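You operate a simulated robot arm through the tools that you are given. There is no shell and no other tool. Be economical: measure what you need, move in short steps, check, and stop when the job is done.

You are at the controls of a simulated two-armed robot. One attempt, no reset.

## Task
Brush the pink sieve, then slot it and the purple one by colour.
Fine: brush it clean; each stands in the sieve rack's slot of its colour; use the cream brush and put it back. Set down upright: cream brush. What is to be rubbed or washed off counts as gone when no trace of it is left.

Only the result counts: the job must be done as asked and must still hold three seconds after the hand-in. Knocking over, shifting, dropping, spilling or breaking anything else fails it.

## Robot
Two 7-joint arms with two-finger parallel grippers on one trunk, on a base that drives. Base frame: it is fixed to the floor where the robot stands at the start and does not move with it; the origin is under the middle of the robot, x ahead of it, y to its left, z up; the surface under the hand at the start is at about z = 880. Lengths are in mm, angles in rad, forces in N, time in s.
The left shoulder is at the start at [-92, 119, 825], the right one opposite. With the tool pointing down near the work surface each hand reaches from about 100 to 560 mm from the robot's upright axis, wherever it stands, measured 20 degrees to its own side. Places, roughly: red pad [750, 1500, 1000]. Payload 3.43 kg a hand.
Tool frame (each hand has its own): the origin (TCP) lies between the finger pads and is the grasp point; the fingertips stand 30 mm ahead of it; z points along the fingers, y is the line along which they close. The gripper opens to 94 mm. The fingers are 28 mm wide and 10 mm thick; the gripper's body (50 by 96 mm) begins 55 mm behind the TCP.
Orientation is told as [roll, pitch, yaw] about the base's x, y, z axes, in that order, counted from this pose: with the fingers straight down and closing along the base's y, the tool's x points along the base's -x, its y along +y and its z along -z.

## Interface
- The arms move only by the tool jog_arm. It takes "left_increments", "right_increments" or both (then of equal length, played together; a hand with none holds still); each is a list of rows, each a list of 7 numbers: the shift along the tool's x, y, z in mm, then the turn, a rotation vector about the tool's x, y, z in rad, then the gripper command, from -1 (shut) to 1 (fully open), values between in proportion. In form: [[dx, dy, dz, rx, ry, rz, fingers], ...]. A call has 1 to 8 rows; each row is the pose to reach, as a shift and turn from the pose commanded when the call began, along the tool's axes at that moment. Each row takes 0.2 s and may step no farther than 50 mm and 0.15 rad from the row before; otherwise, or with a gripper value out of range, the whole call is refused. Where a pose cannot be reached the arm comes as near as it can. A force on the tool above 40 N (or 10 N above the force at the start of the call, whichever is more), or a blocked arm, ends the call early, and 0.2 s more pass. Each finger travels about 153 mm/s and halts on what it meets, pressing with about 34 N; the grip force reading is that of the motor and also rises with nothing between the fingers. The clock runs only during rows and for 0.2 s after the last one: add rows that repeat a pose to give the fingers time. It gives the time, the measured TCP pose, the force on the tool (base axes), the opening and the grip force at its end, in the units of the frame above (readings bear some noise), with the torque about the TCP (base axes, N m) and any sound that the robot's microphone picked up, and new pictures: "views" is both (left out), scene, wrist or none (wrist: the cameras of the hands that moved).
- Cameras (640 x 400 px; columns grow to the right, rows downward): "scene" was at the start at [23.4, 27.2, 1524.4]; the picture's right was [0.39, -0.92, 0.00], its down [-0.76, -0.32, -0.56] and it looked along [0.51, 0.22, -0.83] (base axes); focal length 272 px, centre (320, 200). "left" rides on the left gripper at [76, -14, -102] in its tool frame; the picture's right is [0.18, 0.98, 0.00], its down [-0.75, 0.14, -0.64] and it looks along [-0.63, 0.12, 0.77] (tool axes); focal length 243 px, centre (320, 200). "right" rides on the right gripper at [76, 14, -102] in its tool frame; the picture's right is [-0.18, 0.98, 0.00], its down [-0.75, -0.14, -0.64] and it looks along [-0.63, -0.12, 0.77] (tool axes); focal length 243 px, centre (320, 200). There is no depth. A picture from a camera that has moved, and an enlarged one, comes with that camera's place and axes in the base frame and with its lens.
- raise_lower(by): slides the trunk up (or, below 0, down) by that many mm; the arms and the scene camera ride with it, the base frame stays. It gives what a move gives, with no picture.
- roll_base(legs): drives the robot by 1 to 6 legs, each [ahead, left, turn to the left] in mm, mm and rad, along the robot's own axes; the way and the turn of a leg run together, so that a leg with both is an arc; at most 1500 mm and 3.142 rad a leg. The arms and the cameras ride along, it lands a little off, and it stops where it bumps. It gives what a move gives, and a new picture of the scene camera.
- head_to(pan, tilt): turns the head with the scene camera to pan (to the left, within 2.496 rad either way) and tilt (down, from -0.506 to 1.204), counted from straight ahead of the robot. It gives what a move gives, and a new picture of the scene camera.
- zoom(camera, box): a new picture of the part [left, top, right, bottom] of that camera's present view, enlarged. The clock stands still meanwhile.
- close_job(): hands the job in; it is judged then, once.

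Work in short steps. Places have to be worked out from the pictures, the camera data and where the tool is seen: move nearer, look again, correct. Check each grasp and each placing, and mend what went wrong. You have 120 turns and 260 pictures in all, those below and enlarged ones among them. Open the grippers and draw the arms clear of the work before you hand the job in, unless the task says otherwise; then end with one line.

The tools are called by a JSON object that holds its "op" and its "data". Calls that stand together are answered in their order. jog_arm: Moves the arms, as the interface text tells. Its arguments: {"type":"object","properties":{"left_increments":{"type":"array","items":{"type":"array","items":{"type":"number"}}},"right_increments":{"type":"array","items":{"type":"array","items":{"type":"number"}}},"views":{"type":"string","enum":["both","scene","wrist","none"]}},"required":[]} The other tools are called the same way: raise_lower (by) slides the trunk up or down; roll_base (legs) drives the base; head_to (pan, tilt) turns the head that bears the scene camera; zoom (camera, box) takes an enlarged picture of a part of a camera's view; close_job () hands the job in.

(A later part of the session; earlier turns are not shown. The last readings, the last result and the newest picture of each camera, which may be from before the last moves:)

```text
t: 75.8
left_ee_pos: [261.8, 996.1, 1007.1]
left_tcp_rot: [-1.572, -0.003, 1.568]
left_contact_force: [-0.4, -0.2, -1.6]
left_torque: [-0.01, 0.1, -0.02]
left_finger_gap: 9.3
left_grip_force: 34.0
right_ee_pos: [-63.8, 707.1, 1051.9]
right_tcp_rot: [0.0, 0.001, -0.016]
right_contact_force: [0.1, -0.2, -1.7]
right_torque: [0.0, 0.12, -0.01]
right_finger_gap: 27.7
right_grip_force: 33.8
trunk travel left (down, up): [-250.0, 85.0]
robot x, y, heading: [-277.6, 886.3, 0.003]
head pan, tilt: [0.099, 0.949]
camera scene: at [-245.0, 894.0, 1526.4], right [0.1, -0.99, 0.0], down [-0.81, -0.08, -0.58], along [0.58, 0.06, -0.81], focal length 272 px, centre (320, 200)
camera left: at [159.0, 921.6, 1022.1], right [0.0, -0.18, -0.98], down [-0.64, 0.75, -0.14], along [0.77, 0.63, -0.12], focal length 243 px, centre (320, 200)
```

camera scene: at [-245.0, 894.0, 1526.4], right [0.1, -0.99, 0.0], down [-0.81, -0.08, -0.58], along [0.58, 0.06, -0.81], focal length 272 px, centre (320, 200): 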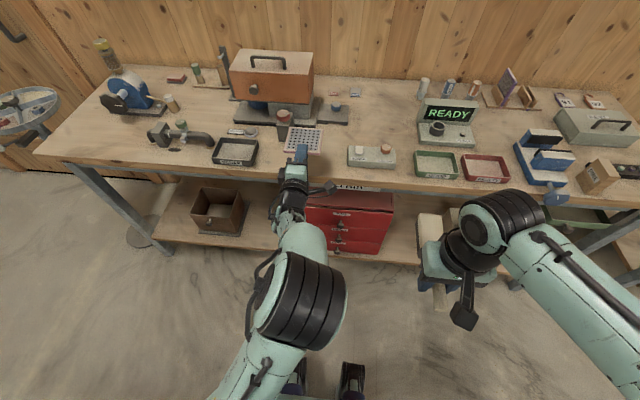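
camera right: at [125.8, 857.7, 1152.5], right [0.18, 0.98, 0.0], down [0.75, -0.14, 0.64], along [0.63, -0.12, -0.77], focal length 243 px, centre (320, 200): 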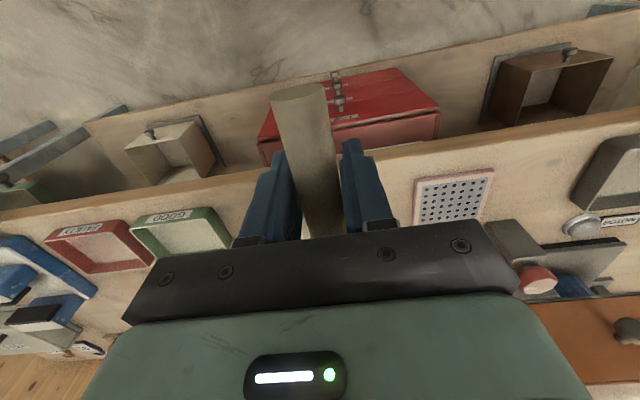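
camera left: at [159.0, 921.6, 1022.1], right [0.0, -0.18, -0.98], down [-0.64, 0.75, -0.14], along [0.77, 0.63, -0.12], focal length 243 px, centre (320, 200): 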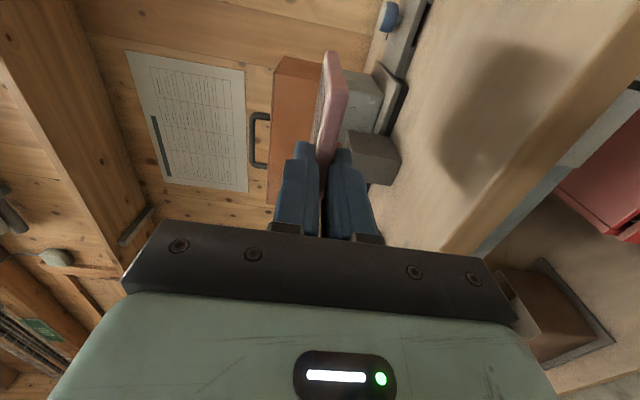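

The sieve is secured. I'll back the base 120 mm away from the bench, then pitch the hand downward so the sieve hangs vertically.

{"op": "roll_base", "data": {"legs": [[-120, 0, 0]]}}

{"op": "jog_arm", "data": {"left_increments": [[0, -5, -10, -0.14, 0, 0, -1], [0, -10, -20, -0.28, 0, 0, -1], [0, -20, -30, -0.42, 0, 0, -1], [0, -30, -40, -0.56, 0, 0, -1], [0, -40, -50, -0.7, 0, 0, -1], [0, -50, -60, -0.84, 0, 0, -1], [0, -60, -70, -0.98, 0, 0, -1], [0, -60, -80, -1.12, 0, 0, -1]]}}

```text
t: 77.0
left_ee_pos: [145.4, 994.6, 1007.9]
left_tcp_rot: [-1.572, -0.001, 1.568]
left_contact_force: [0.2, 0.4, -1.1]
left_torque: [0.0, 0.08, 0.03]
left_finger_gap: 9.3
left_grip_force: 33.9
right_ee_pos: [-180.0, 705.8, 1050.8]
right_tcp_rot: [0.001, -0.002, -0.017]
right_contact_force: [-0.7, 0.0, -1.8]
right_torque: [0.0, 0.11, -0.03]
right_finger_gap: 27.7
right_grip_force: 34.3
trunk travel left (down, up): [-250.0, 85.0]
robot x, y, heading: [-393.6, 887.3, -0.001]
head pan, tilt: [0.099, 0.949]
camera scene: at [-361.0, 893.4, 1526.5], right [0.1, -0.99, 0.0], down [-0.81, -0.08, -0.58], along [0.58, 0.06, -0.81], focal length 272 px, centre (320, 200)
```

scene: 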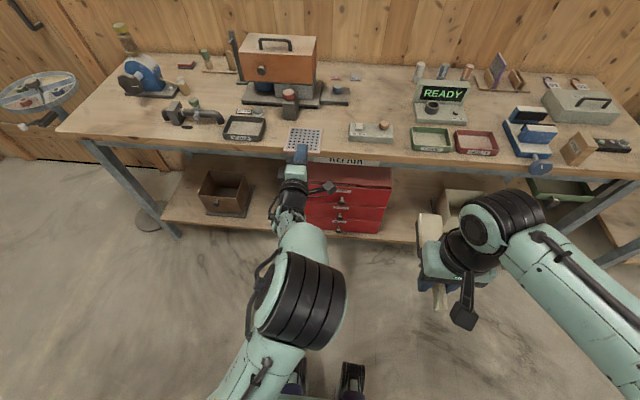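

```text
t: 78.8
left_ee_pos: [66.0, 994.4, 1065.2]
left_tcp_rot: [-0.45, -0.001, 1.569]
left_contact_force: [-0.2, 0.7, -1.8]
left_torque: [0.01, 0.02, 0.0]
left_finger_gap: 9.4
left_grip_force: 33.8
right_ee_pos: [-178.9, 706.0, 1051.1]
right_tcp_rot: [-0.001, 0.001, -0.018]
right_contact_force: [0.1, -0.4, -1.4]
right_torque: [0.01, 0.13, -0.04]
right_finger_gap: 27.8
right_grip_force: 33.9
trunk travel left (down, up): [-250.0, 85.0]
robot x, y, heading: [-386.5, 887.4, -0.002]
head pan, tilt: [0.099, 0.949]
camera scene: at [-359.9, 893.2, 1526.4], right [0.1, -0.99, 0.0], down [-0.81, -0.08, -0.58], along [0.58, 0.06, -0.81], focal length 272 px, centre (320, 200)
camera left: at [34.3, 919.7, 1165.0], right [-0.89, -0.18, -0.43], down [-0.4, 0.75, 0.52], along [0.23, 0.63, -0.74], focal length 243 px, centre (320, 200)
```

scene: 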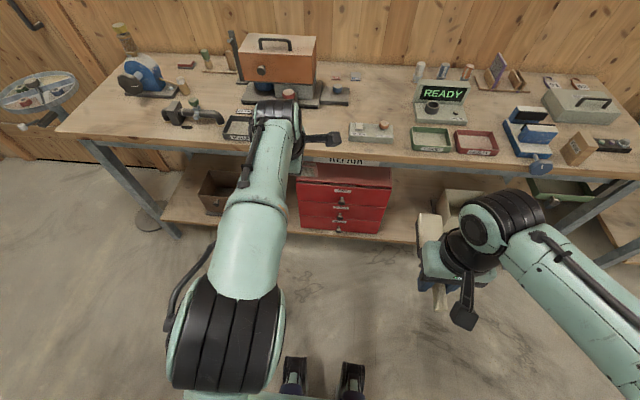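
left: 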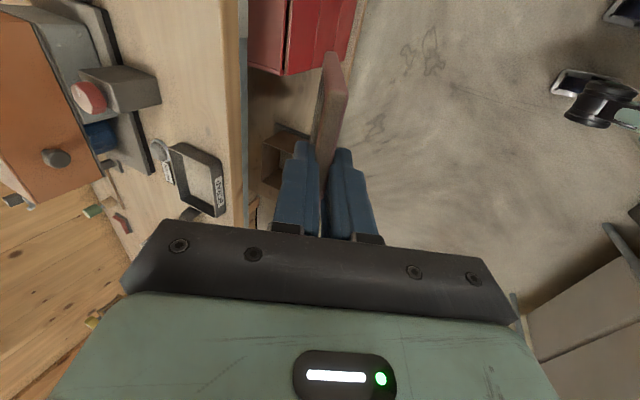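

Good. I'll finish pitching to straight down, then yaw back by 90°.

{"op": "jog_arm", "data": {"left_increments": [[0, 0, 0, -0.15, 0, 0, -1], [0, 0, 0, -0.3, 0, 0, -1], [0, 0, 0, -0.45, 0, 0, -1], [0, 0, 0, -0.45, 0, 0, -1]], "views": "none"}}

{"op": "jog_arm", "data": {"left_increments": [[0, 0, -5, 0, 0, 0.148, -1], [0, 0, -10, 0, 0, 0.296, -1], [0, 0, -15, 0, 0, 0.444, -1], [0, 0, -20, 0, 0, 0.592, -1], [0, 0, -25, 0, 0, 0.74, -1], [0, 0, -30, 0, 0, 0.888, -1], [0, 0, -35, 0, 0, 1.036, -1], [0, 0, -40, 0, 0, 1.184, -1]], "views": "none"}}

{"op": "jog_arm", "data": {"left_increments": [[0, 0, 0, 0, 0, 0.13, -1], [0, 0, 0, 0, 0, 0.26, -1], [0, 0, 0, 0, 0, 0.385, -1]]}}

```text
t: 79.8
left_ee_pos: [47.4, 988.8, 1067.7]
left_tcp_rot: [0.0, -0.003, 1.57]
left_contact_force: [0.4, 0.4, -2.2]
left_torque: [-0.02, 0.02, 0.02]
left_finger_gap: 9.5
left_grip_force: 33.5
left hand out of reach, approached as far as the arm can: row 3, 4
right_ee_pos: [-179.3, 706.8, 1050.6]
right_tcp_rot: [0.0, 0.001, -0.018]
right_contact_force: [-0.7, 0.1, -1.7]
right_torque: [0.0, 0.13, -0.01]
right_finger_gap: 27.5
right_grip_force: 33.8
trunk travel left (down, up): [-250.0, 85.0]
robot x, y, heading: [-392.2, 885.7, 0.0]
head pan, tilt: [0.099, 0.949]
```

```text
t: 81.6
left_ee_pos: [34.3, 985.0, 1105.0]
left_tcp_rot: [0.001, -0.003, 0.382]
left_contact_force: [-0.3, -0.9, -1.1]
left_torque: [0.01, 0.0, -0.01]
left_finger_gap: 9.3
left_grip_force: 34.4
left hand out of reach, approached as far as the arm can: row 6, 7, 8
right_ee_pos: [-178.8, 706.1, 1050.8]
right_tcp_rot: [-0.001, -0.001, -0.018]
right_contact_force: [-0.1, -0.3, -1.8]
right_torque: [-0.04, 0.11, -0.01]
right_finger_gap: 27.9
right_grip_force: 34.0
trunk travel left (down, up): [-250.0, 85.0]
robot x, y, heading: [-391.6, 888.5, 0.002]
head pan, tilt: [0.099, 0.949]
```

```text
t: 82.4
left_ee_pos: [35.1, 986.2, 1105.7]
left_tcp_rot: [0.0, -0.001, -0.003]
left_contact_force: [-0.4, -0.3, -2.0]
left_torque: [0.0, 0.02, -0.02]
left_finger_gap: 9.4
left_grip_force: 34.2
right_ee_pos: [-179.9, 706.0, 1049.8]
right_tcp_rot: [0.0, 0.0, -0.017]
right_contact_force: [0.3, 0.4, -1.6]
right_torque: [0.04, 0.12, -0.02]
right_finger_gap: 27.7
right_grip_force: 33.2
trunk travel left (down, up): [-250.0, 85.0]
robot x, y, heading: [-388.9, 885.7, -0.001]
head pan, tilt: [0.099, 0.949]
camera scene: at [-360.3, 893.4, 1526.4], right [0.1, -0.99, 0.0], down [-0.81, -0.08, -0.58], along [0.58, 0.06, -0.81], focal length 272 px, centre (320, 200)
camera left: at [-40.5, 974.7, 1208.2], right [-0.18, 0.98, 0.0], down [0.75, 0.14, 0.64], along [0.63, 0.12, -0.76], focal length 243 px, centre (320, 200)
```

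scene: 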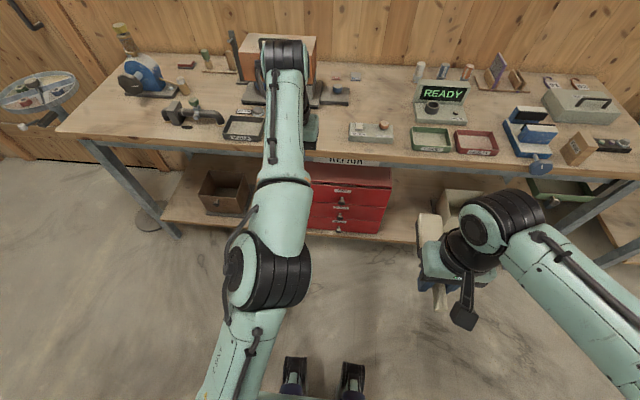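
left: 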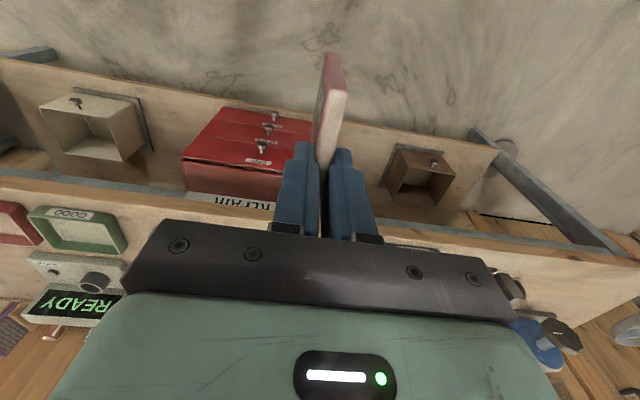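

The sieve now hangs vertically in the x–z plane, as needed. I'll tuck the left hand in and raise it, then drive back right to the starting bay.

{"op": "jog_arm", "data": {"left_increments": [[40, 0, -15, 0, 0, 0, -1], [80, 0, -30, 0, 0, 0, -1], [110, 10, -45, 0, 0, 0, -1], [120, 30, -55, 0, 0, 0, -1]], "views": "none"}}

{"op": "roll_base", "data": {"legs": [[0, -890, 0], [380, 0, 0]]}}

```text
t: 83.4
left_ee_pos: [-83.6, 1014.3, 1163.3]
left_tcp_rot: [0.003, -0.003, 0.0]
left_contact_force: [0.1, 0.0, -2.2]
left_torque: [-0.01, 0.0, 0.01]
left_finger_gap: 9.4
left_grip_force: 34.4
right_ee_pos: [-179.2, 706.9, 1051.1]
right_tcp_rot: [0.0, 0.0, -0.018]
right_contact_force: [0.1, 0.5, -1.8]
right_torque: [-0.02, 0.16, -0.01]
right_finger_gap: 27.3
right_grip_force: 33.9
trunk travel left (down, up): [-250.0, 85.0]
robot x, y, heading: [-387.2, 886.1, 0.005]
head pan, tilt: [0.099, 0.949]
```

```text
t: 93.7
left_ee_pos: [309.2, 120.6, 1163.1]
left_tcp_rot: [0.0, -0.001, 0.017]
left_contact_force: [0.7, -0.4, -2.2]
left_torque: [0.01, 0.0, 0.01]
left_finger_gap: 9.3
left_grip_force: 33.9
right_ee_pos: [217.9, -188.7, 1050.3]
right_tcp_rot: [0.001, 0.0, 0.001]
right_contact_force: [0.7, 0.4, -1.4]
right_torque: [0.0, 0.11, 0.0]
right_finger_gap: 27.6
right_grip_force: 34.1
trunk travel left (down, up): [-250.0, 85.0]
robot x, y, heading: [2.8, -10.9, 0.023]
head pan, tilt: [0.099, 0.949]
camera scene: at [33.5, -4.5, 1526.4], right [0.12, -0.99, 0.0], down [-0.81, -0.1, -0.58], along [0.58, 0.07, -0.81], focal length 272 px, centre (320, 200)
```

scene: 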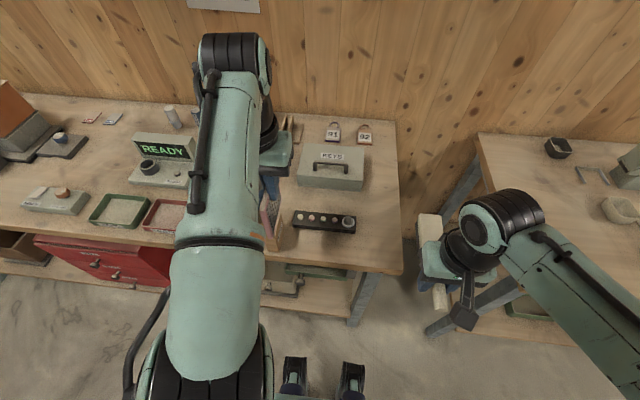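

I'm back at the start bay. Now I move the brush above its home place, stopping at TCP z≈955 for a check.

{"op": "jog_arm", "data": {"right_increments": [[-30, 12, 0, 0, 0, 0, -1], [-75, 25, 0, 0, 0, 0, -1], [-120, 40, 0, 0, 0, 0, -1], [-160, 55, 10, 0, 0, 0, -1], [-185, 61, 35, 0, 0, 0, -1], [-185, 61, 75, 0, 0, 0, -1], [-185, 61, 100, 0, 0, 0, -1]]}}

{"op": "zoom", "data": {"camera": "scene", "box": [280, 120, 440, 250]}}

```text
t: 95.3
left_ee_pos: [308.0, 121.7, 1162.1]
left_tcp_rot: [0.003, -0.001, 0.016]
left_contact_force: [0.8, 0.2, -1.4]
left_torque: [0.01, 0.01, -0.01]
left_finger_gap: 9.5
left_grip_force: 34.0
right_ee_pos: [403.1, -127.2, 949.8]
right_tcp_rot: [0.0, 0.0, 0.003]
right_contact_force: [-0.3, -0.5, -2.0]
right_torque: [-0.01, 0.15, -0.01]
right_finger_gap: 27.6
right_grip_force: 34.1
trunk travel left (down, up): [-250.0, 85.0]
robot x, y, heading: [5.3, -13.5, 0.02]
head pan, tilt: [0.099, 0.949]
camera scene: at [33.5, -4.5, 1526.5], right [0.12, -0.99, 0.0], down [-0.81, -0.1, -0.58], along [0.58, 0.07, -0.81], focal length 272 px, centre (320, 200)
camera right: at [328.1, -112.8, 1051.0], right [0.18, 0.98, 0.0], down [0.75, -0.14, 0.64], along [0.63, -0.12, -0.77], focal length 243 px, centre (320, 200)
```

scene: 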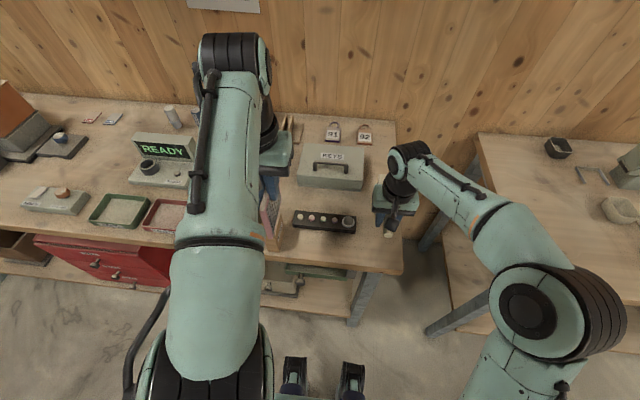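
right: 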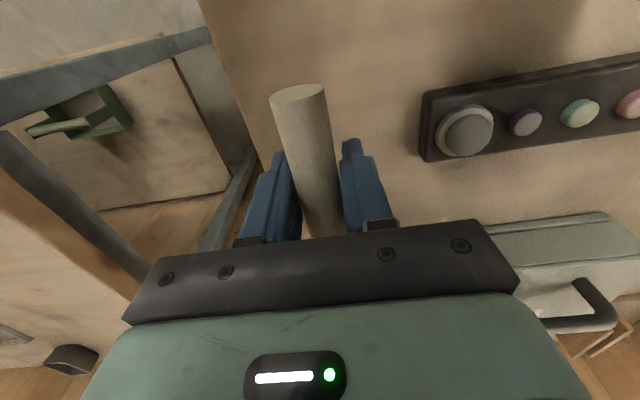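

```text
3.08 times, centred on (360, 185) of scene
camera zoom: at [33.5, -4.5, 1526.5], right [0.12, -0.99, 0.0], down [-0.81, -0.1, -0.58], along [0.58, 0.07, -0.81], focal length 837 px, centre (197, 246)
```

zoom: 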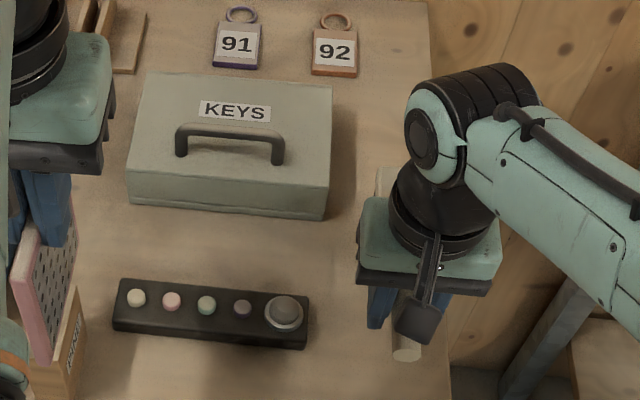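

Position matches home. I'll lower to just above contact, then creep down.

{"op": "jog_arm", "data": {"right_increments": [[0, -1, 15, 0, 0, 0, -1], [0, -1, 26, 0, 0, 0, -1], [0, -1, 29, 0, 0, 0, -1], [0, -1, 29, 0, 0, 0, -1]], "views": "none"}}

{"op": "jog_arm", "data": {"right_increments": [[0, 0, 1, 0, 0, 0, -1], [0, 0, 2, 0, 0, 0, -1], [0, 0, 2, 0, 0, 0, -1]], "views": "none"}}

```text
t: 96.3
left_ee_pos: [308.7, 120.4, 1162.8]
left_tcp_rot: [0.002, -0.002, 0.018]
left_contact_force: [0.8, 0.3, -2.1]
left_torque: [-0.05, 0.0, -0.02]
left_finger_gap: 9.1
left_grip_force: 34.1
right_ee_pos: [404.2, -128.6, 923.9]
right_tcp_rot: [0.0, -0.001, 0.002]
right_contact_force: [0.3, 0.7, -0.8]
right_torque: [0.03, 0.09, 0.0]
right_finger_gap: 27.5
right_grip_force: 34.0
trunk travel left (down, up): [-250.0, 85.0]
robot x, y, heading: [3.4, -10.7, 0.02]
head pan, tilt: [0.099, 0.949]
```

```text
t: 97.1
left_ee_pos: [307.2, 120.4, 1161.8]
left_tcp_rot: [0.002, -0.001, 0.017]
left_contact_force: [-0.7, -0.1, -2.0]
left_torque: [-0.01, -0.02, 0.01]
left_finger_gap: 8.9
left_grip_force: 34.4
right_ee_pos: [400.7, -128.7, 920.3]
right_tcp_rot: [-0.001, 0.002, 0.003]
right_contact_force: [-0.4, -0.4, -1.6]
right_torque: [-0.03, 0.13, 0.03]
right_finger_gap: 27.6
right_grip_force: 34.9
trunk travel left (down, up): [-250.0, 85.0]
robot x, y, heading: [0.1, -13.4, 0.019]
head pan, tilt: [0.099, 0.949]
```

Not touching yet, so I'll creep further.

{"op": "jog_arm", "data": {"right_increments": [[0, 0, 1, 0, 0, 0, -1], [0, 0, 2, 0, 0, 0, -1], [0, 0, 2, 0, 0, 0, -1]], "views": "none"}}

{"op": "jog_arm", "data": {"right_increments": [[0, 0, 1, 0, 0, 0, -1], [0, 0, 2, 0, 0, 0, -1], [0, 0, 2, 0, 0, 0, -1]], "views": "none"}}

```text
t: 97.9
left_ee_pos: [308.5, 120.1, 1163.2]
left_tcp_rot: [0.001, -0.002, 0.017]
left_contact_force: [0.2, -0.2, -1.5]
left_torque: [-0.02, 0.02, -0.03]
left_finger_gap: 9.2
left_grip_force: 33.9
right_ee_pos: [402.0, -128.5, 918.7]
right_tcp_rot: [0.0, -0.001, 0.002]
right_contact_force: [1.3, 0.6, -1.1]
right_torque: [-0.01, 0.13, 0.0]
right_finger_gap: 27.8
right_grip_force: 33.9
trunk travel left (down, up): [-250.0, 85.0]
robot x, y, heading: [-0.7, -10.7, 0.017]
head pan, tilt: [0.099, 0.949]
```

```text
t: 98.7
left_ee_pos: [308.9, 121.8, 1162.9]
left_tcp_rot: [0.002, -0.002, 0.016]
left_contact_force: [0.5, 0.5, -2.3]
left_torque: [0.0, 0.04, -0.02]
left_finger_gap: 9.4
left_grip_force: 34.5
right_ee_pos: [403.5, -129.2, 917.1]
right_tcp_rot: [-0.001, 0.0, 0.002]
right_contact_force: [0.6, 0.4, -1.2]
right_torque: [-0.01, 0.13, -0.04]
right_finger_gap: 27.9
right_grip_force: 33.5
trunk travel left (down, up): [-250.0, 85.0]
robot x, y, heading: [1.2, -9.5, 0.017]
head pan, tilt: [0.099, 0.949]
```

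Still no contact: the head was pushed up a few mm in the grip. The fingertips have about 6 mm left, so I continue.

{"op": "jog_arm", "data": {"right_increments": [[0, 0, 1, 0, 0, 0, -1], [0, 0, 2, 0, 0, 0, -1], [0, 0, 2, 0, 0, 0, -1]], "views": "none"}}

{"op": "jog_arm", "data": {"right_increments": [[0, 0, 1, 0, 0, 0, -1], [0, 0, 1.5, 0, 0, 0, -1], [0, 0, 1.5, 0, 0, 0, -1]], "views": "wrist"}}

```text
t: 99.5
left_ee_pos: [308.2, 120.9, 1162.6]
left_tcp_rot: [0.001, -0.002, 0.018]
left_contact_force: [0.7, 0.6, -1.0]
left_torque: [0.0, -0.04, 0.01]
left_finger_gap: 9.3
left_grip_force: 34.6
right_ee_pos: [400.9, -127.8, 913.8]
right_tcp_rot: [-0.001, 0.0, 0.002]
right_contact_force: [-0.9, 0.8, -1.9]
right_torque: [0.01, 0.08, 0.01]
right_finger_gap: 27.9
right_grip_force: 34.1
trunk travel left (down, up): [-250.0, 85.0]
robot x, y, heading: [3.2, -9.5, 0.024]
head pan, tilt: [0.099, 0.949]
```

```text
t: 100.3
left_ee_pos: [308.0, 122.3, 1162.9]
left_tcp_rot: [0.002, -0.003, 0.018]
left_contact_force: [-0.2, -0.7, -1.6]
left_torque: [-0.04, -0.01, 0.01]
left_finger_gap: 9.2
left_grip_force: 34.1
right_ee_pos: [402.1, -127.8, 912.3]
right_tcp_rot: [0.001, -0.001, 0.002]
right_contact_force: [0.2, -0.5, -1.8]
right_torque: [-0.01, 0.14, -0.02]
right_finger_gap: 27.4
right_grip_force: 33.3
trunk travel left (down, up): [-250.0, 85.0]
robot x, y, heading: [3.5, -13.3, 0.022]
head pan, tilt: [0.099, 0.949]
camera right: at [325.2, -114.0, 1014.5], right [0.18, 0.98, 0.0], down [0.75, -0.14, 0.64], along [0.63, -0.12, -0.77], focal length 243 px, centre (320, 200)
```

right: 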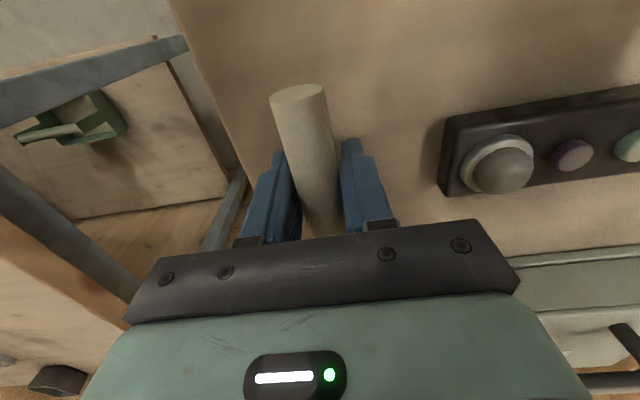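

The fingertips are near the bench, so rather than go lower I'll pitch the hand nose-down slightly to level the brush until the bristles touch.

{"op": "jog_arm", "data": {"right_increments": [[0, 0, -2, 0, 0, 0, -1], [0, 0, -2, 0, 0.03, 0, -1], [0, 0, -2, 0, 0.03, 0, -1]], "views": "none"}}

{"op": "jog_arm", "data": {"right_increments": [[0, 0, 0, 0, 0.02, 0, -1], [0, 0, 0, 0, 0.03, 0, -1], [0, 0, 0, 0, 0.03, 0, -1]], "views": "none"}}

```text
t: 101.1
left_ee_pos: [307.6, 119.2, 1163.5]
left_tcp_rot: [0.002, -0.003, 0.017]
left_contact_force: [-0.2, 0.4, -1.1]
left_torque: [0.02, 0.04, 0.0]
left_finger_gap: 9.4
left_grip_force: 33.9
right_ee_pos: [401.7, -128.8, 914.0]
right_tcp_rot: [-0.001, 0.03, 0.001]
right_contact_force: [0.1, -0.6, -1.2]
right_torque: [0.03, 0.09, -0.01]
right_finger_gap: 27.5
right_grip_force: 33.8
trunk travel left (down, up): [-250.0, 85.0]
robot x, y, heading: [2.2, -10.3, 0.02]
head pan, tilt: [0.099, 0.949]
```

```text
t: 101.9
left_ee_pos: [306.9, 121.3, 1164.1]
left_tcp_rot: [0.002, -0.004, 0.017]
left_contact_force: [1.4, 0.0, -1.1]
left_torque: [0.0, -0.02, 0.0]
left_finger_gap: 9.4
left_grip_force: 34.0
right_ee_pos: [403.3, -127.0, 915.9]
right_tcp_rot: [0.001, 0.057, 0.0]
right_contact_force: [1.2, -1.0, 6.3]
right_torque: [0.01, -0.42, -0.1]
right_finger_gap: 27.8
right_grip_force: 34.1
trunk travel left (down, up): [-250.0, 85.0]
robot x, y, heading: [5.5, -10.9, 0.022]
head pan, tilt: [0.099, 0.949]
```

Bristles touch the bench. I'll ease slightly, open partway, and rise straight up.

{"op": "jog_arm", "data": {"right_increments": [[0, 0, 0, 0, -0.01, 0, -1], [0, 0, 0, 0, -0.01, 0, -0.3], [0, 0, 0, 0, -0.01, 0, 0], [0, 0, 0, 0, -0.01, 0, 0], [0, 0, -30, 0, -0.057, 0, 0], [0, 0, -75, 0, -0.057, 0, 0], [20, 0, -120, 0, -0.057, 0, 0], [60, 0, -145, 0, -0.057, 0, 0]]}}

{"op": "zoom", "data": {"camera": "right", "box": [220, 60, 420, 240]}}

```text
t: 103.7
left_ee_pos: [306.3, 119.4, 1165.0]
left_tcp_rot: [0.0, -0.005, 0.017]
left_contact_force: [0.1, 0.5, -0.4]
left_torque: [-0.01, 0.0, 0.01]
left_finger_gap: 9.4
left_grip_force: 34.3
right_ee_pos: [353.5, -128.6, 1064.7]
right_tcp_rot: [0.0, 0.002, 0.002]
right_contact_force: [-0.4, -0.5, -0.9]
right_torque: [0.02, -0.01, -0.02]
right_finger_gap: 47.0
right_grip_force: 0.1
trunk travel left (down, up): [-250.0, 85.0]
robot x, y, heading: [1.4, -10.6, 0.018]
head pan, tilt: [0.099, 0.949]
camera scene: at [31.7, -4.9, 1526.4], right [0.12, -0.99, 0.0], down [-0.81, -0.1, -0.58], along [0.58, 0.07, -0.81], focal length 272 px, centre (320, 200)
camera right: at [276.5, -114.4, 1166.9], right [0.18, 0.98, 0.0], down [0.76, -0.14, 0.64], along [0.63, -0.12, -0.77], focal length 243 px, centre (320, 200)
```

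scene: 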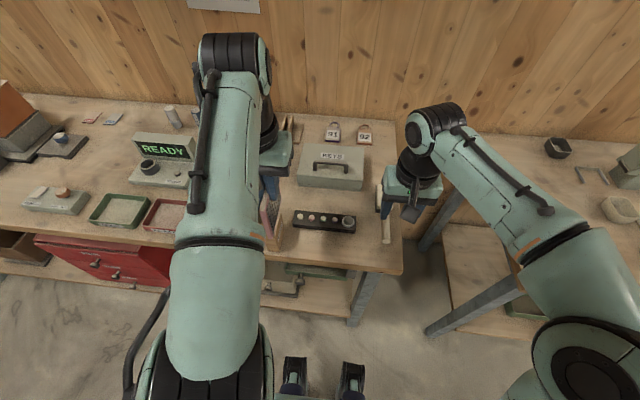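
right: 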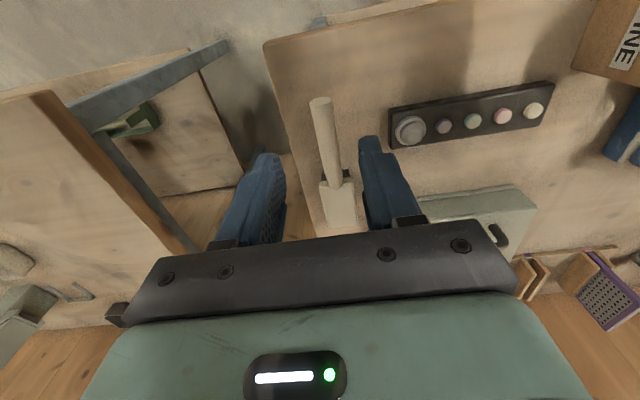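

```text
2.22 times, centred on (320, 150) of right
camera zoom: at [276.5, -114.4, 1166.9], right [0.18, 0.98, 0.0], down [0.76, -0.14, 0.64], along [0.63, -0.12, -0.77], focal length 539 px, centre (320, 311)
```

zoom: 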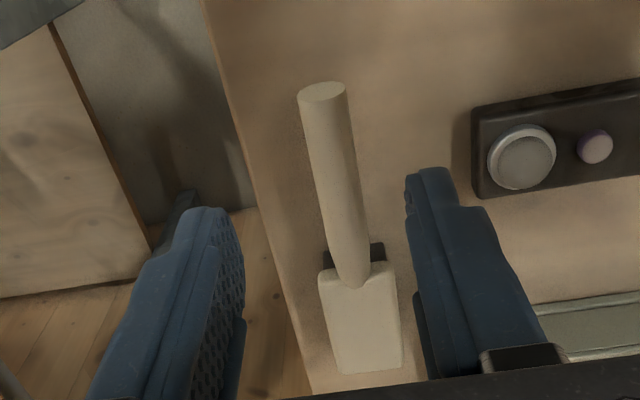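

The brush stands upright at home. Next is the rack: I'll raise the right hand, then drive left 400 and ahead 90 to get it in front of the rack and see it well.

{"op": "jog_arm", "data": {"right_increments": [[30, 0, -40, 0, 0, 0, 0], [60, 0, -80, 0, 0, 0, 0], [80, 0, -100, 0, 0, 0, 0]], "views": "none"}}

{"op": "roll_base", "data": {"legs": [[0, 400, -0.02], [90, 0, 0]]}}

{"op": "head_to", "data": {"pan": -0.25, "tilt": 0.75}}

```text
t: 104.5
left_ee_pos: [307.9, 121.8, 1162.8]
left_tcp_rot: [0.002, -0.002, 0.018]
left_contact_force: [0.5, -0.4, -1.7]
left_torque: [0.0, 0.0, -0.02]
left_finger_gap: 9.1
left_grip_force: 33.8
right_ee_pos: [270.7, -125.5, 1163.8]
right_tcp_rot: [0.0, 0.002, 0.003]
right_contact_force: [-0.1, -0.7, -0.1]
right_torque: [0.01, -0.02, 0.04]
right_finger_gap: 47.1
right_grip_force: 0.0
trunk travel left (down, up): [-250.0, 85.0]
robot x, y, heading: [2.0, -13.6, 0.021]
head pan, tilt: [0.099, 0.949]
```

```text
t: 109.2
left_ee_pos: [401.6, 502.9, 1163.2]
left_tcp_rot: [0.003, -0.003, -0.014]
left_contact_force: [0.3, -0.5, -2.0]
left_torque: [-0.01, 0.04, -0.01]
left_finger_gap: 9.3
left_grip_force: 33.8
right_ee_pos: [358.0, 257.0, 1163.4]
right_tcp_rot: [-0.001, 0.003, -0.028]
right_contact_force: [0.3, -1.2, 0.6]
right_torque: [-0.01, 0.06, -0.01]
right_finger_gap: 47.0
right_grip_force: 0.0
trunk travel left (down, up): [-250.0, 85.0]
robot x, y, heading: [95.1, 380.1, -0.008]
head pan, tilt: [0.099, 0.949]
camera scene: at [122.9, 386.8, 1526.4], right [0.09, -1.0, 0.0], down [-0.81, -0.07, -0.58], along [0.58, 0.05, -0.81], focal length 272 px, centre (320, 200)
```

scene: 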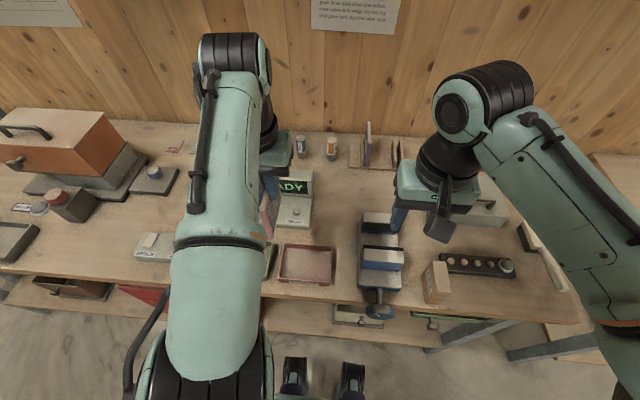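

```text
t: 110.0
left_ee_pos: [401.2, 504.5, 1163.0]
left_tcp_rot: [0.002, -0.003, -0.012]
left_contact_force: [0.3, 0.5, -0.5]
left_torque: [0.0, -0.02, 0.01]
left_finger_gap: 9.5
left_grip_force: 33.7
right_ee_pos: [357.5, 257.1, 1163.2]
right_tcp_rot: [-0.001, 0.001, -0.029]
right_contact_force: [-1.1, 0.1, -0.4]
right_torque: [-0.01, -0.03, 0.02]
right_finger_gap: 46.7
right_grip_force: 0.0
trunk travel left (down, up): [-250.0, 85.0]
robot x, y, heading: [93.1, 383.1, -0.009]
head pan, tilt: [-0.25, 0.75]
camera scene: at [129.8, 359.2, 1541.9], right [-0.25, -0.97, 0.0], down [-0.66, 0.17, -0.73], along [0.71, -0.19, -0.68], focal length 272 px, centre (320, 200)
```

scene: 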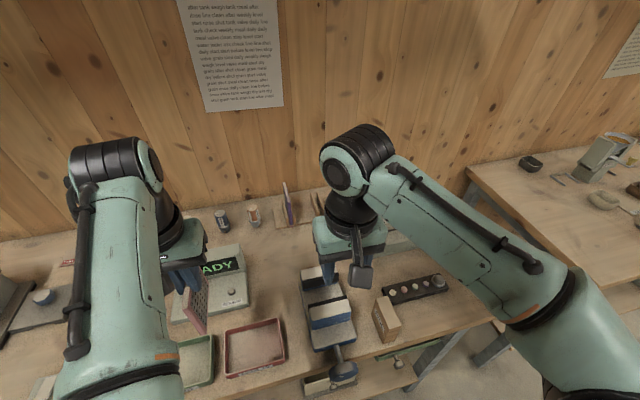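

I'll zoom in on the rack from the scene and right wrist cameras to triangulate.

{"op": "zoom", "data": {"camera": "scene", "box": [250, 170, 346, 230]}}

{"op": "zoom", "data": {"camera": "right", "box": [160, 120, 480, 320]}}

```text
6.67 times, centred on (298, 200) of scene
camera zoom: at [129.8, 359.2, 1541.9], right [-0.25, -0.97, 0.0], down [-0.66, 0.17, -0.73], along [0.71, -0.19, -0.68], focal length 1814 px, centre (467, 200)
```

zoom: 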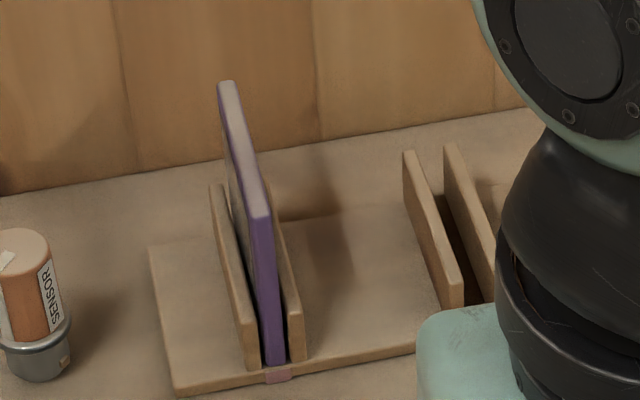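

```text
2.00 times, centred on (320, 220) of right
camera zoom: at [281.0, 273.9, 1265.5], right [0.21, 0.98, 0.0], down [0.75, -0.16, 0.64], along [0.63, -0.14, -0.77], focal length 485 px, centre (320, 160)
```

zoom: 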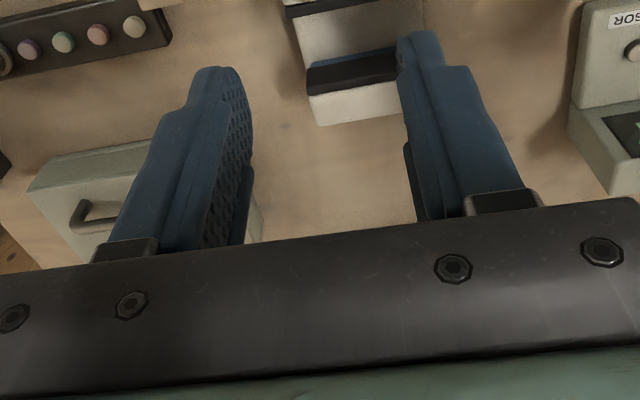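

The left slot is marked pink. The purple sieve spans x 718–815 at y≈298, with its top at z≈990, and the guides reach about z 930. I'll raise the trunk and edge closer for reach.

{"op": "raise_lower", "data": {"by": 80}}

{"op": "roll_base", "data": {"legs": [[0, 70, 0], [35, 0, 0]]}}

```text
t: 111.2
left_ee_pos: [400.8, 503.6, 1242.6]
left_tcp_rot: [0.003, -0.004, -0.012]
left_contact_force: [0.4, -0.8, -1.1]
left_torque: [-0.03, -0.01, -0.02]
left_finger_gap: 9.0
left_grip_force: 33.8
right_ee_pos: [356.1, 258.4, 1243.5]
right_tcp_rot: [0.0, 0.004, -0.028]
right_contact_force: [-0.5, 0.3, -0.3]
right_torque: [0.0, 0.0, -0.01]
right_finger_gap: 46.9
right_grip_force: 0.0
trunk travel left (down, up): [-330.0, 5.0]
robot x, y, heading: [88.6, 375.1, -0.01]
head pan, tilt: [-0.25, 0.75]
```

```text
t: 113.0
left_ee_pos: [432.1, 575.7, 1242.9]
left_tcp_rot: [0.002, -0.004, -0.011]
left_contact_force: [0.0, 0.1, -1.4]
left_torque: [-0.03, 0.01, 0.0]
left_finger_gap: 9.2
left_grip_force: 33.6
right_ee_pos: [388.9, 329.8, 1243.8]
right_tcp_rot: [0.0, 0.002, -0.028]
right_contact_force: [-0.9, 0.3, 0.2]
right_torque: [0.01, 0.0, 0.0]
right_finger_gap: 47.0
right_grip_force: 0.2
trunk travel left (down, up): [-330.0, 5.0]
robot x, y, heading: [125.5, 452.3, -0.009]
head pan, tilt: [-0.25, 0.75]
camera scene: at [160.6, 430.6, 1627.1], right [-0.26, -0.97, 0.0], down [-0.66, 0.17, -0.73], along [0.71, -0.19, -0.68], focal length 272 px, centre (320, 200)
```

scene: 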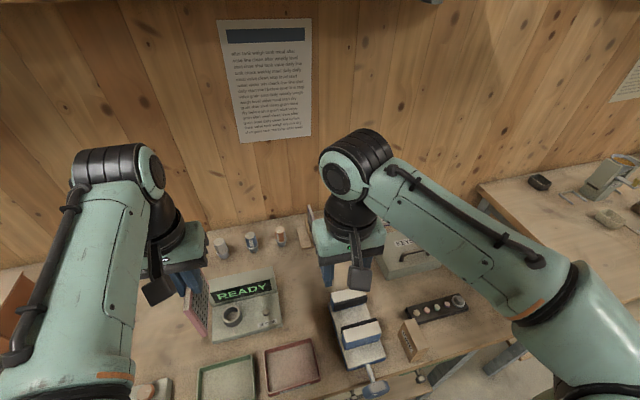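

Now I extend the right hand toward the rack, pitching forward gradually.

{"op": "jog_arm", "data": {"right_increments": [[-40, -3, 10, 0, -0.1, -0.007, 0], [-80, -6, 20, 0, -0.2, -0.014, 0], [-120, -9, 35, 0, -0.3, -0.021, 0], [-160, -12, 50, 0, -0.4, -0.026, 0], [-200, -14, 70, 0, -0.5, -0.026, 0], [-240, -17, 90, 0, -0.6, -0.026, 0]]}}

```text
t: 114.4
left_ee_pos: [435.8, 576.3, 1242.8]
left_tcp_rot: [0.0, -0.003, -0.015]
left_contact_force: [0.0, -0.3, -1.5]
left_torque: [-0.02, 0.02, -0.01]
left_finger_gap: 9.0
left_grip_force: 34.0
right_ee_pos: [631.3, 305.5, 1151.8]
right_tcp_rot: [-0.01, -0.599, 0.0]
right_contact_force: [1.0, -0.9, -0.6]
right_torque: [-0.01, 0.01, -0.01]
right_finger_gap: 46.9
right_grip_force: 0.1
trunk travel left (down, up): [-330.0, 5.0]
robot x, y, heading: [125.7, 452.3, -0.007]
head pan, tilt: [-0.25, 0.75]
camera scene: at [164.6, 430.9, 1627.5], right [-0.26, -0.97, 0.0], down [-0.66, 0.17, -0.73], along [0.71, -0.19, -0.68], focal length 272 px, centre (320, 200)
camera right: at [509.0, 320.2, 1191.9], right [0.15, 0.98, 0.1], down [0.26, -0.14, 0.96], along [0.95, -0.12, -0.28], focal length 243 px, centre (320, 200)
```

scene: 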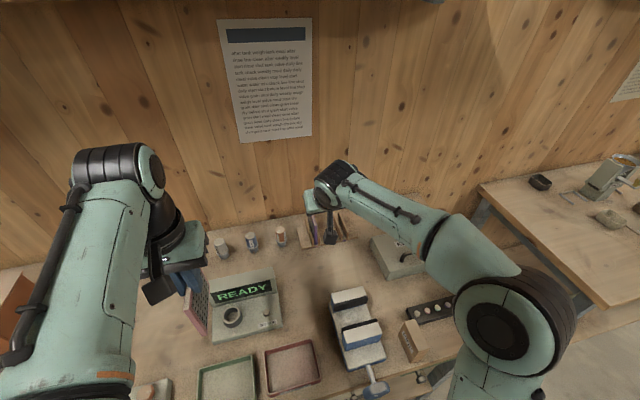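
right: 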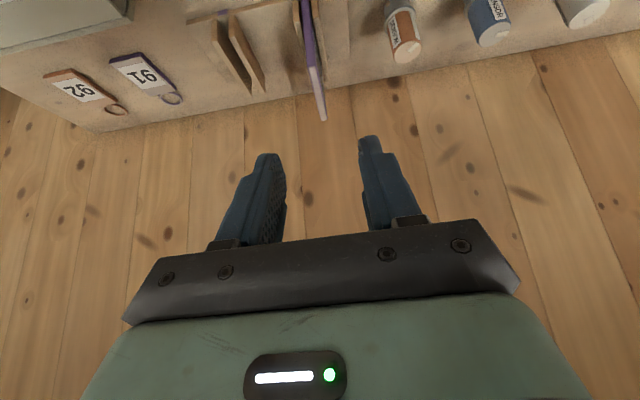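

Good view of both slots from the wrist. I'll zoom to measure the slot centres.

{"op": "zoom", "data": {"camera": "right", "box": [180, 0, 372, 120]}}

{"op": "zoom", "data": {"camera": "scene", "box": [270, 190, 390, 265]}}

```text
3.33 times, centred on (276, 60) of right
camera zoom: at [509.0, 320.2, 1191.9], right [0.15, 0.98, 0.1], down [0.26, -0.14, 0.96], along [0.95, -0.12, -0.28], focal length 809 px, centre (467, 667)
```

zoom: 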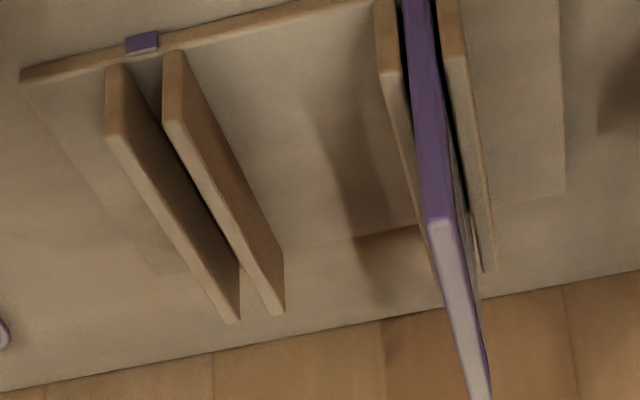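

```text
5.33 times, centred on (330, 228) of scene
camera zoom: at [164.6, 430.9, 1627.5], right [-0.26, -0.97, 0.0], down [-0.66, 0.17, -0.73], along [0.71, -0.19, -0.68], focal length 1451 px, centre (267, 53)
```

zoom: 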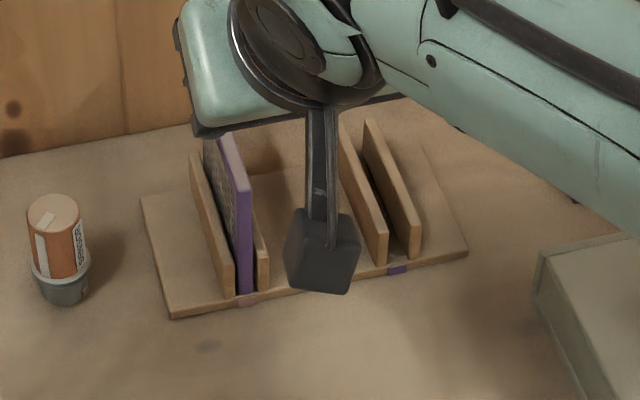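

Both views agree: the slot spacing is 100 mm, the purple sieve is at y≈298, its slot is at y≈198–200, and the top front corner is (714, 990). I'll move the right hand to a pre-grasp 50 mm back along the tool axis.

{"op": "jog_arm", "data": {"right_increments": [[1, -2, 38, -0.004, 0, 0.003, 0], [2, -4, 76, -0.008, 0, 0.006, 0], [3, -6, 113, -0.008, 0, 0.006, 0], [4, -6, 149, -0.008, 0, 0.006, 0], [4, -6, 149, -0.008, 0, 0.006, 0]]}}

{"op": "zoom", "data": {"camera": "right", "box": [240, 0, 432, 180]}}

```text
t: 115.6
left_ee_pos: [435.0, 576.6, 1244.3]
left_tcp_rot: [0.001, -0.005, -0.012]
left_contact_force: [0.2, -0.4, -0.8]
left_torque: [-0.02, 0.04, -0.01]
left_finger_gap: 9.4
left_grip_force: 34.0
right_ee_pos: [712.0, 296.9, 1027.0]
right_tcp_rot: [0.004, -0.599, -0.006]
right_contact_force: [-0.3, 0.1, -0.1]
right_torque: [0.01, -0.04, 0.01]
right_finger_gap: 47.1
right_grip_force: 0.1
trunk travel left (down, up): [-330.0, 5.0]
robot x, y, heading: [129.9, 451.5, -0.008]
head pan, tilt: [-0.25, 0.75]
camera scene: at [163.1, 431.0, 1627.5], right [-0.26, -0.97, 0.0], down [-0.66, 0.17, -0.73], along [0.71, -0.19, -0.68], focal length 272 px, centre (320, 200)
camera right: at [591.5, 311.8, 1068.6], right [0.16, 0.98, 0.11], down [0.26, -0.14, 0.95], along [0.95, -0.12, -0.28], focal length 243 px, centre (320, 200)
```

scene: 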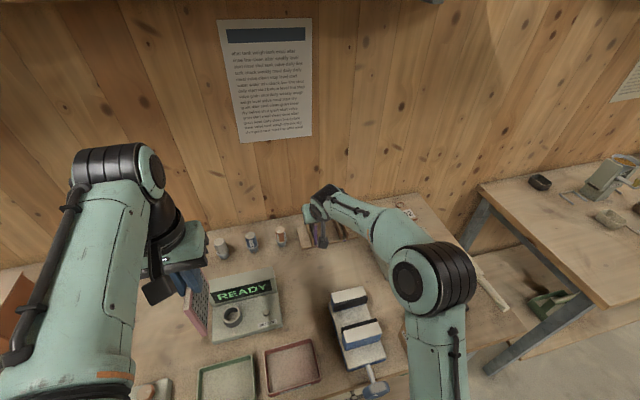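
right: 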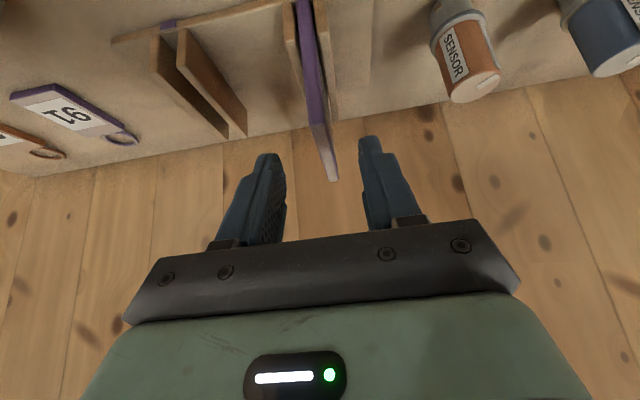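

```text
2.22 times, centred on (336, 90) of right
camera zoom: at [591.5, 311.8, 1068.6], right [0.16, 0.98, 0.11], down [0.26, -0.14, 0.95], along [0.95, -0.12, -0.28], focal length 539 px, centre (284, 444)
```

zoom: 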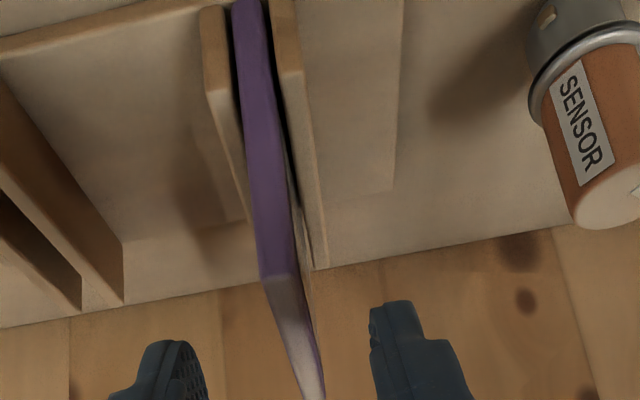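

The right hand reaches comfortably. I'll advance 50 mm along the tool axis and close on the purple sieve's top edge.

{"op": "jog_arm", "data": {"right_increments": [[0, 1.5, 25, 0, 0, 0, 0], [0, 1.5, 49, 0, 0, 0, 0], [0, 1.5, 49, 0, 0, 0, -0.5], [0, 1.5, 49, 0, 0, 0, -1], [0, 1.5, 49, 0, 0, 0, -1]]}}

```text
t: 116.8
left_ee_pos: [434.9, 574.8, 1244.6]
left_tcp_rot: [0.002, -0.002, -0.012]
left_contact_force: [-0.3, 0.4, -1.6]
left_torque: [0.01, -0.04, -0.01]
left_finger_gap: 9.6
left_grip_force: 34.2
right_ee_pos: [739.6, 300.3, 988.0]
right_tcp_rot: [0.004, -0.598, -0.004]
right_contact_force: [0.3, -0.6, 0.1]
right_torque: [-0.01, -0.12, -0.04]
right_finger_gap: 13.6
right_grip_force: 33.8
trunk travel left (down, up): [-330.0, 5.0]
robot x, y, heading: [127.4, 453.7, -0.004]
head pan, tilt: [-0.25, 0.75]
camera scene: at [163.8, 431.0, 1627.5], right [-0.26, -0.97, 0.0], down [-0.66, 0.17, -0.73], along [0.71, -0.19, -0.68], focal length 272 px, centre (320, 200)
camera right: at [618.7, 314.9, 1028.3], right [0.16, 0.98, 0.11], down [0.26, -0.14, 0.95], along [0.95, -0.12, -0.28], focal length 243 px, centre (320, 200)
```

scene: 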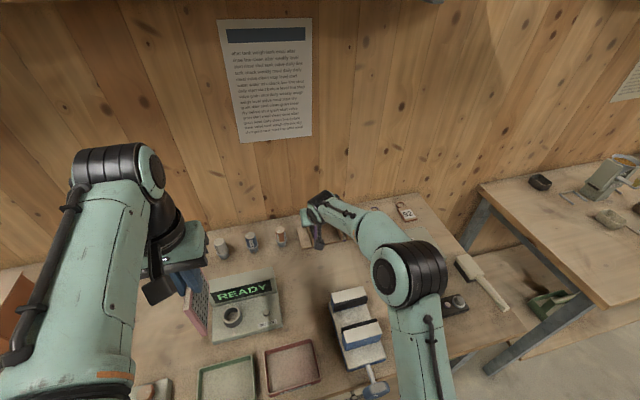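
right: 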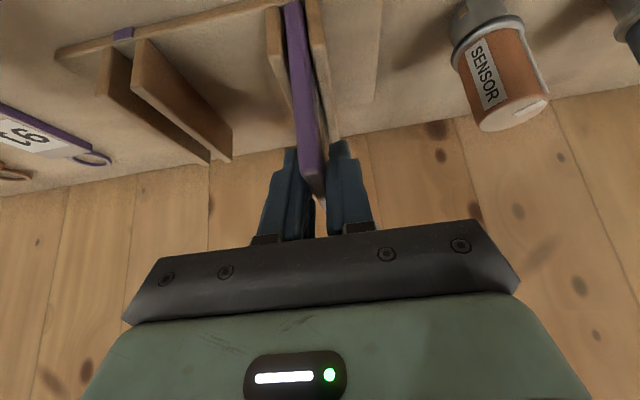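

The gap reads 13.6; I'll check whether the fingers are still closing.

{"op": "jog_arm", "data": {"right_increments": [[0, 0, 0, 0, 0, 0, -1], [0, 0, 0, 0, 0, 0, -1]], "views": "none"}}

{"op": "zoom", "data": {"camera": "right", "box": [220, 0, 412, 240]}}

```text
t: 117.4
left_ee_pos: [434.7, 577.3, 1244.2]
left_tcp_rot: [0.002, -0.004, -0.012]
left_contact_force: [0.4, -0.6, -2.1]
left_torque: [0.0, 0.0, 0.03]
left_finger_gap: 9.3
left_grip_force: 33.6
right_ee_pos: [739.1, 300.7, 986.6]
right_tcp_rot: [0.003, -0.599, -0.007]
right_contact_force: [-0.1, -0.9, 0.0]
right_torque: [-0.03, -0.15, -0.08]
right_finger_gap: 13.5
right_grip_force: 34.2
trunk travel left (down, up): [-330.0, 5.0]
robot x, y, heading: [126.5, 447.2, -0.011]
head pan, tilt: [-0.25, 0.75]
```

```text
1.67 times, centred on (316, 120) of right
camera zoom: at [618.6, 315.0, 1028.4], right [0.16, 0.98, 0.11], down [0.26, -0.14, 0.95], along [0.95, -0.12, -0.28], focal length 404 px, centre (327, 333)
```

zoom: 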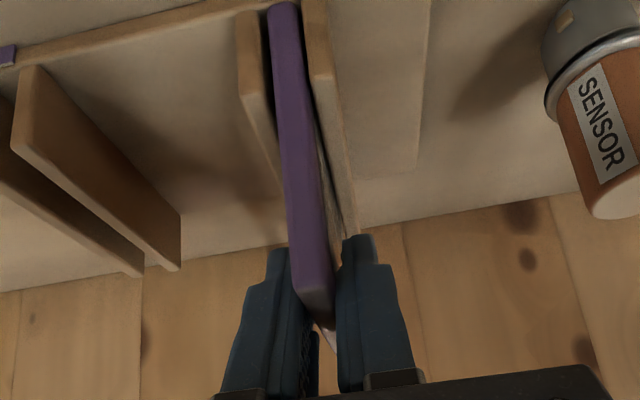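

It's gripped, possibly leaning slightly in the slot. I'll lift straight up 65 mm in base z and check the gap again.

{"op": "jog_arm", "data": {"right_increments": [[-5.6, 0, -8.3, 0, 0, 0, -1], [-14.1, 0, -20.7, 0, 0, 0, -1], [-25.4, 0, -37.2, 0, 0, 0, -1], [-36.7, 0, -53.7, 0, 0, 0, -1], [-36.7, 0, -53.7, 0, 0, 0, -1]]}}

{"op": "zoom", "data": {"camera": "right", "box": [220, 0, 412, 240]}}

```text
t: 118.6
left_ee_pos: [434.5, 575.7, 1242.4]
left_tcp_rot: [0.002, -0.003, -0.013]
left_contact_force: [0.3, -0.5, -1.7]
left_torque: [-0.02, -0.02, 0.02]
left_finger_gap: 9.2
left_grip_force: 34.2
right_ee_pos: [738.5, 299.9, 1051.7]
right_tcp_rot: [0.004, -0.599, -0.006]
right_contact_force: [1.0, 1.1, -1.1]
right_torque: [-0.01, 0.05, 0.04]
right_finger_gap: 13.4
right_grip_force: 34.5
trunk travel left (down, up): [-330.0, 5.0]
robot x, y, heading: [124.5, 452.8, -0.004]
head pan, tilt: [-0.25, 0.75]
camera scene: at [164.0, 431.0, 1627.5], right [-0.26, -0.97, 0.0], down [-0.66, 0.17, -0.73], along [0.71, -0.19, -0.68], focal length 272 px, centre (320, 200)
camera right: at [617.3, 314.3, 1092.2], right [0.16, 0.98, 0.11], down [0.26, -0.14, 0.95], along [0.95, -0.12, -0.28], focal length 243 px, centre (320, 200)
```

scene: 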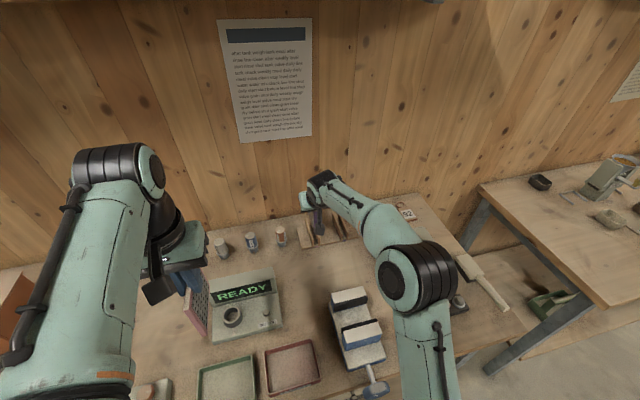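
right: 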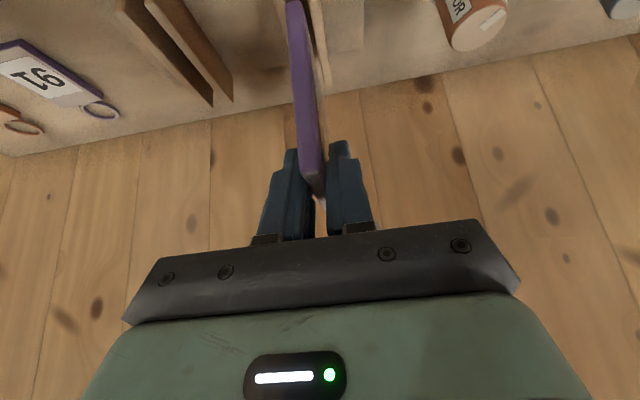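

```text
1.67 times, centred on (316, 120) of right
camera zoom: at [617.3, 314.3, 1092.2], right [0.16, 0.98, 0.11], down [0.26, -0.14, 0.95], along [0.95, -0.12, -0.28], focal length 404 px, centre (327, 333)
```

zoom: 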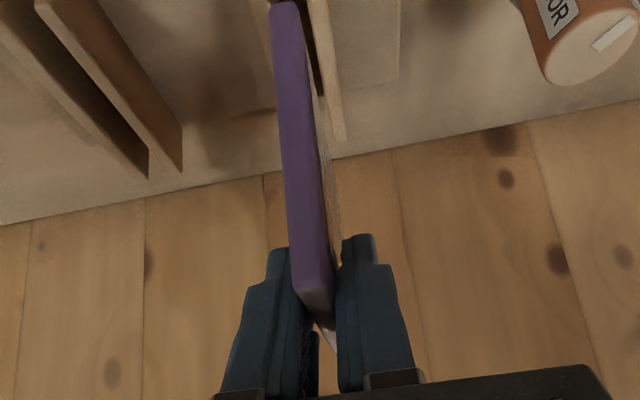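

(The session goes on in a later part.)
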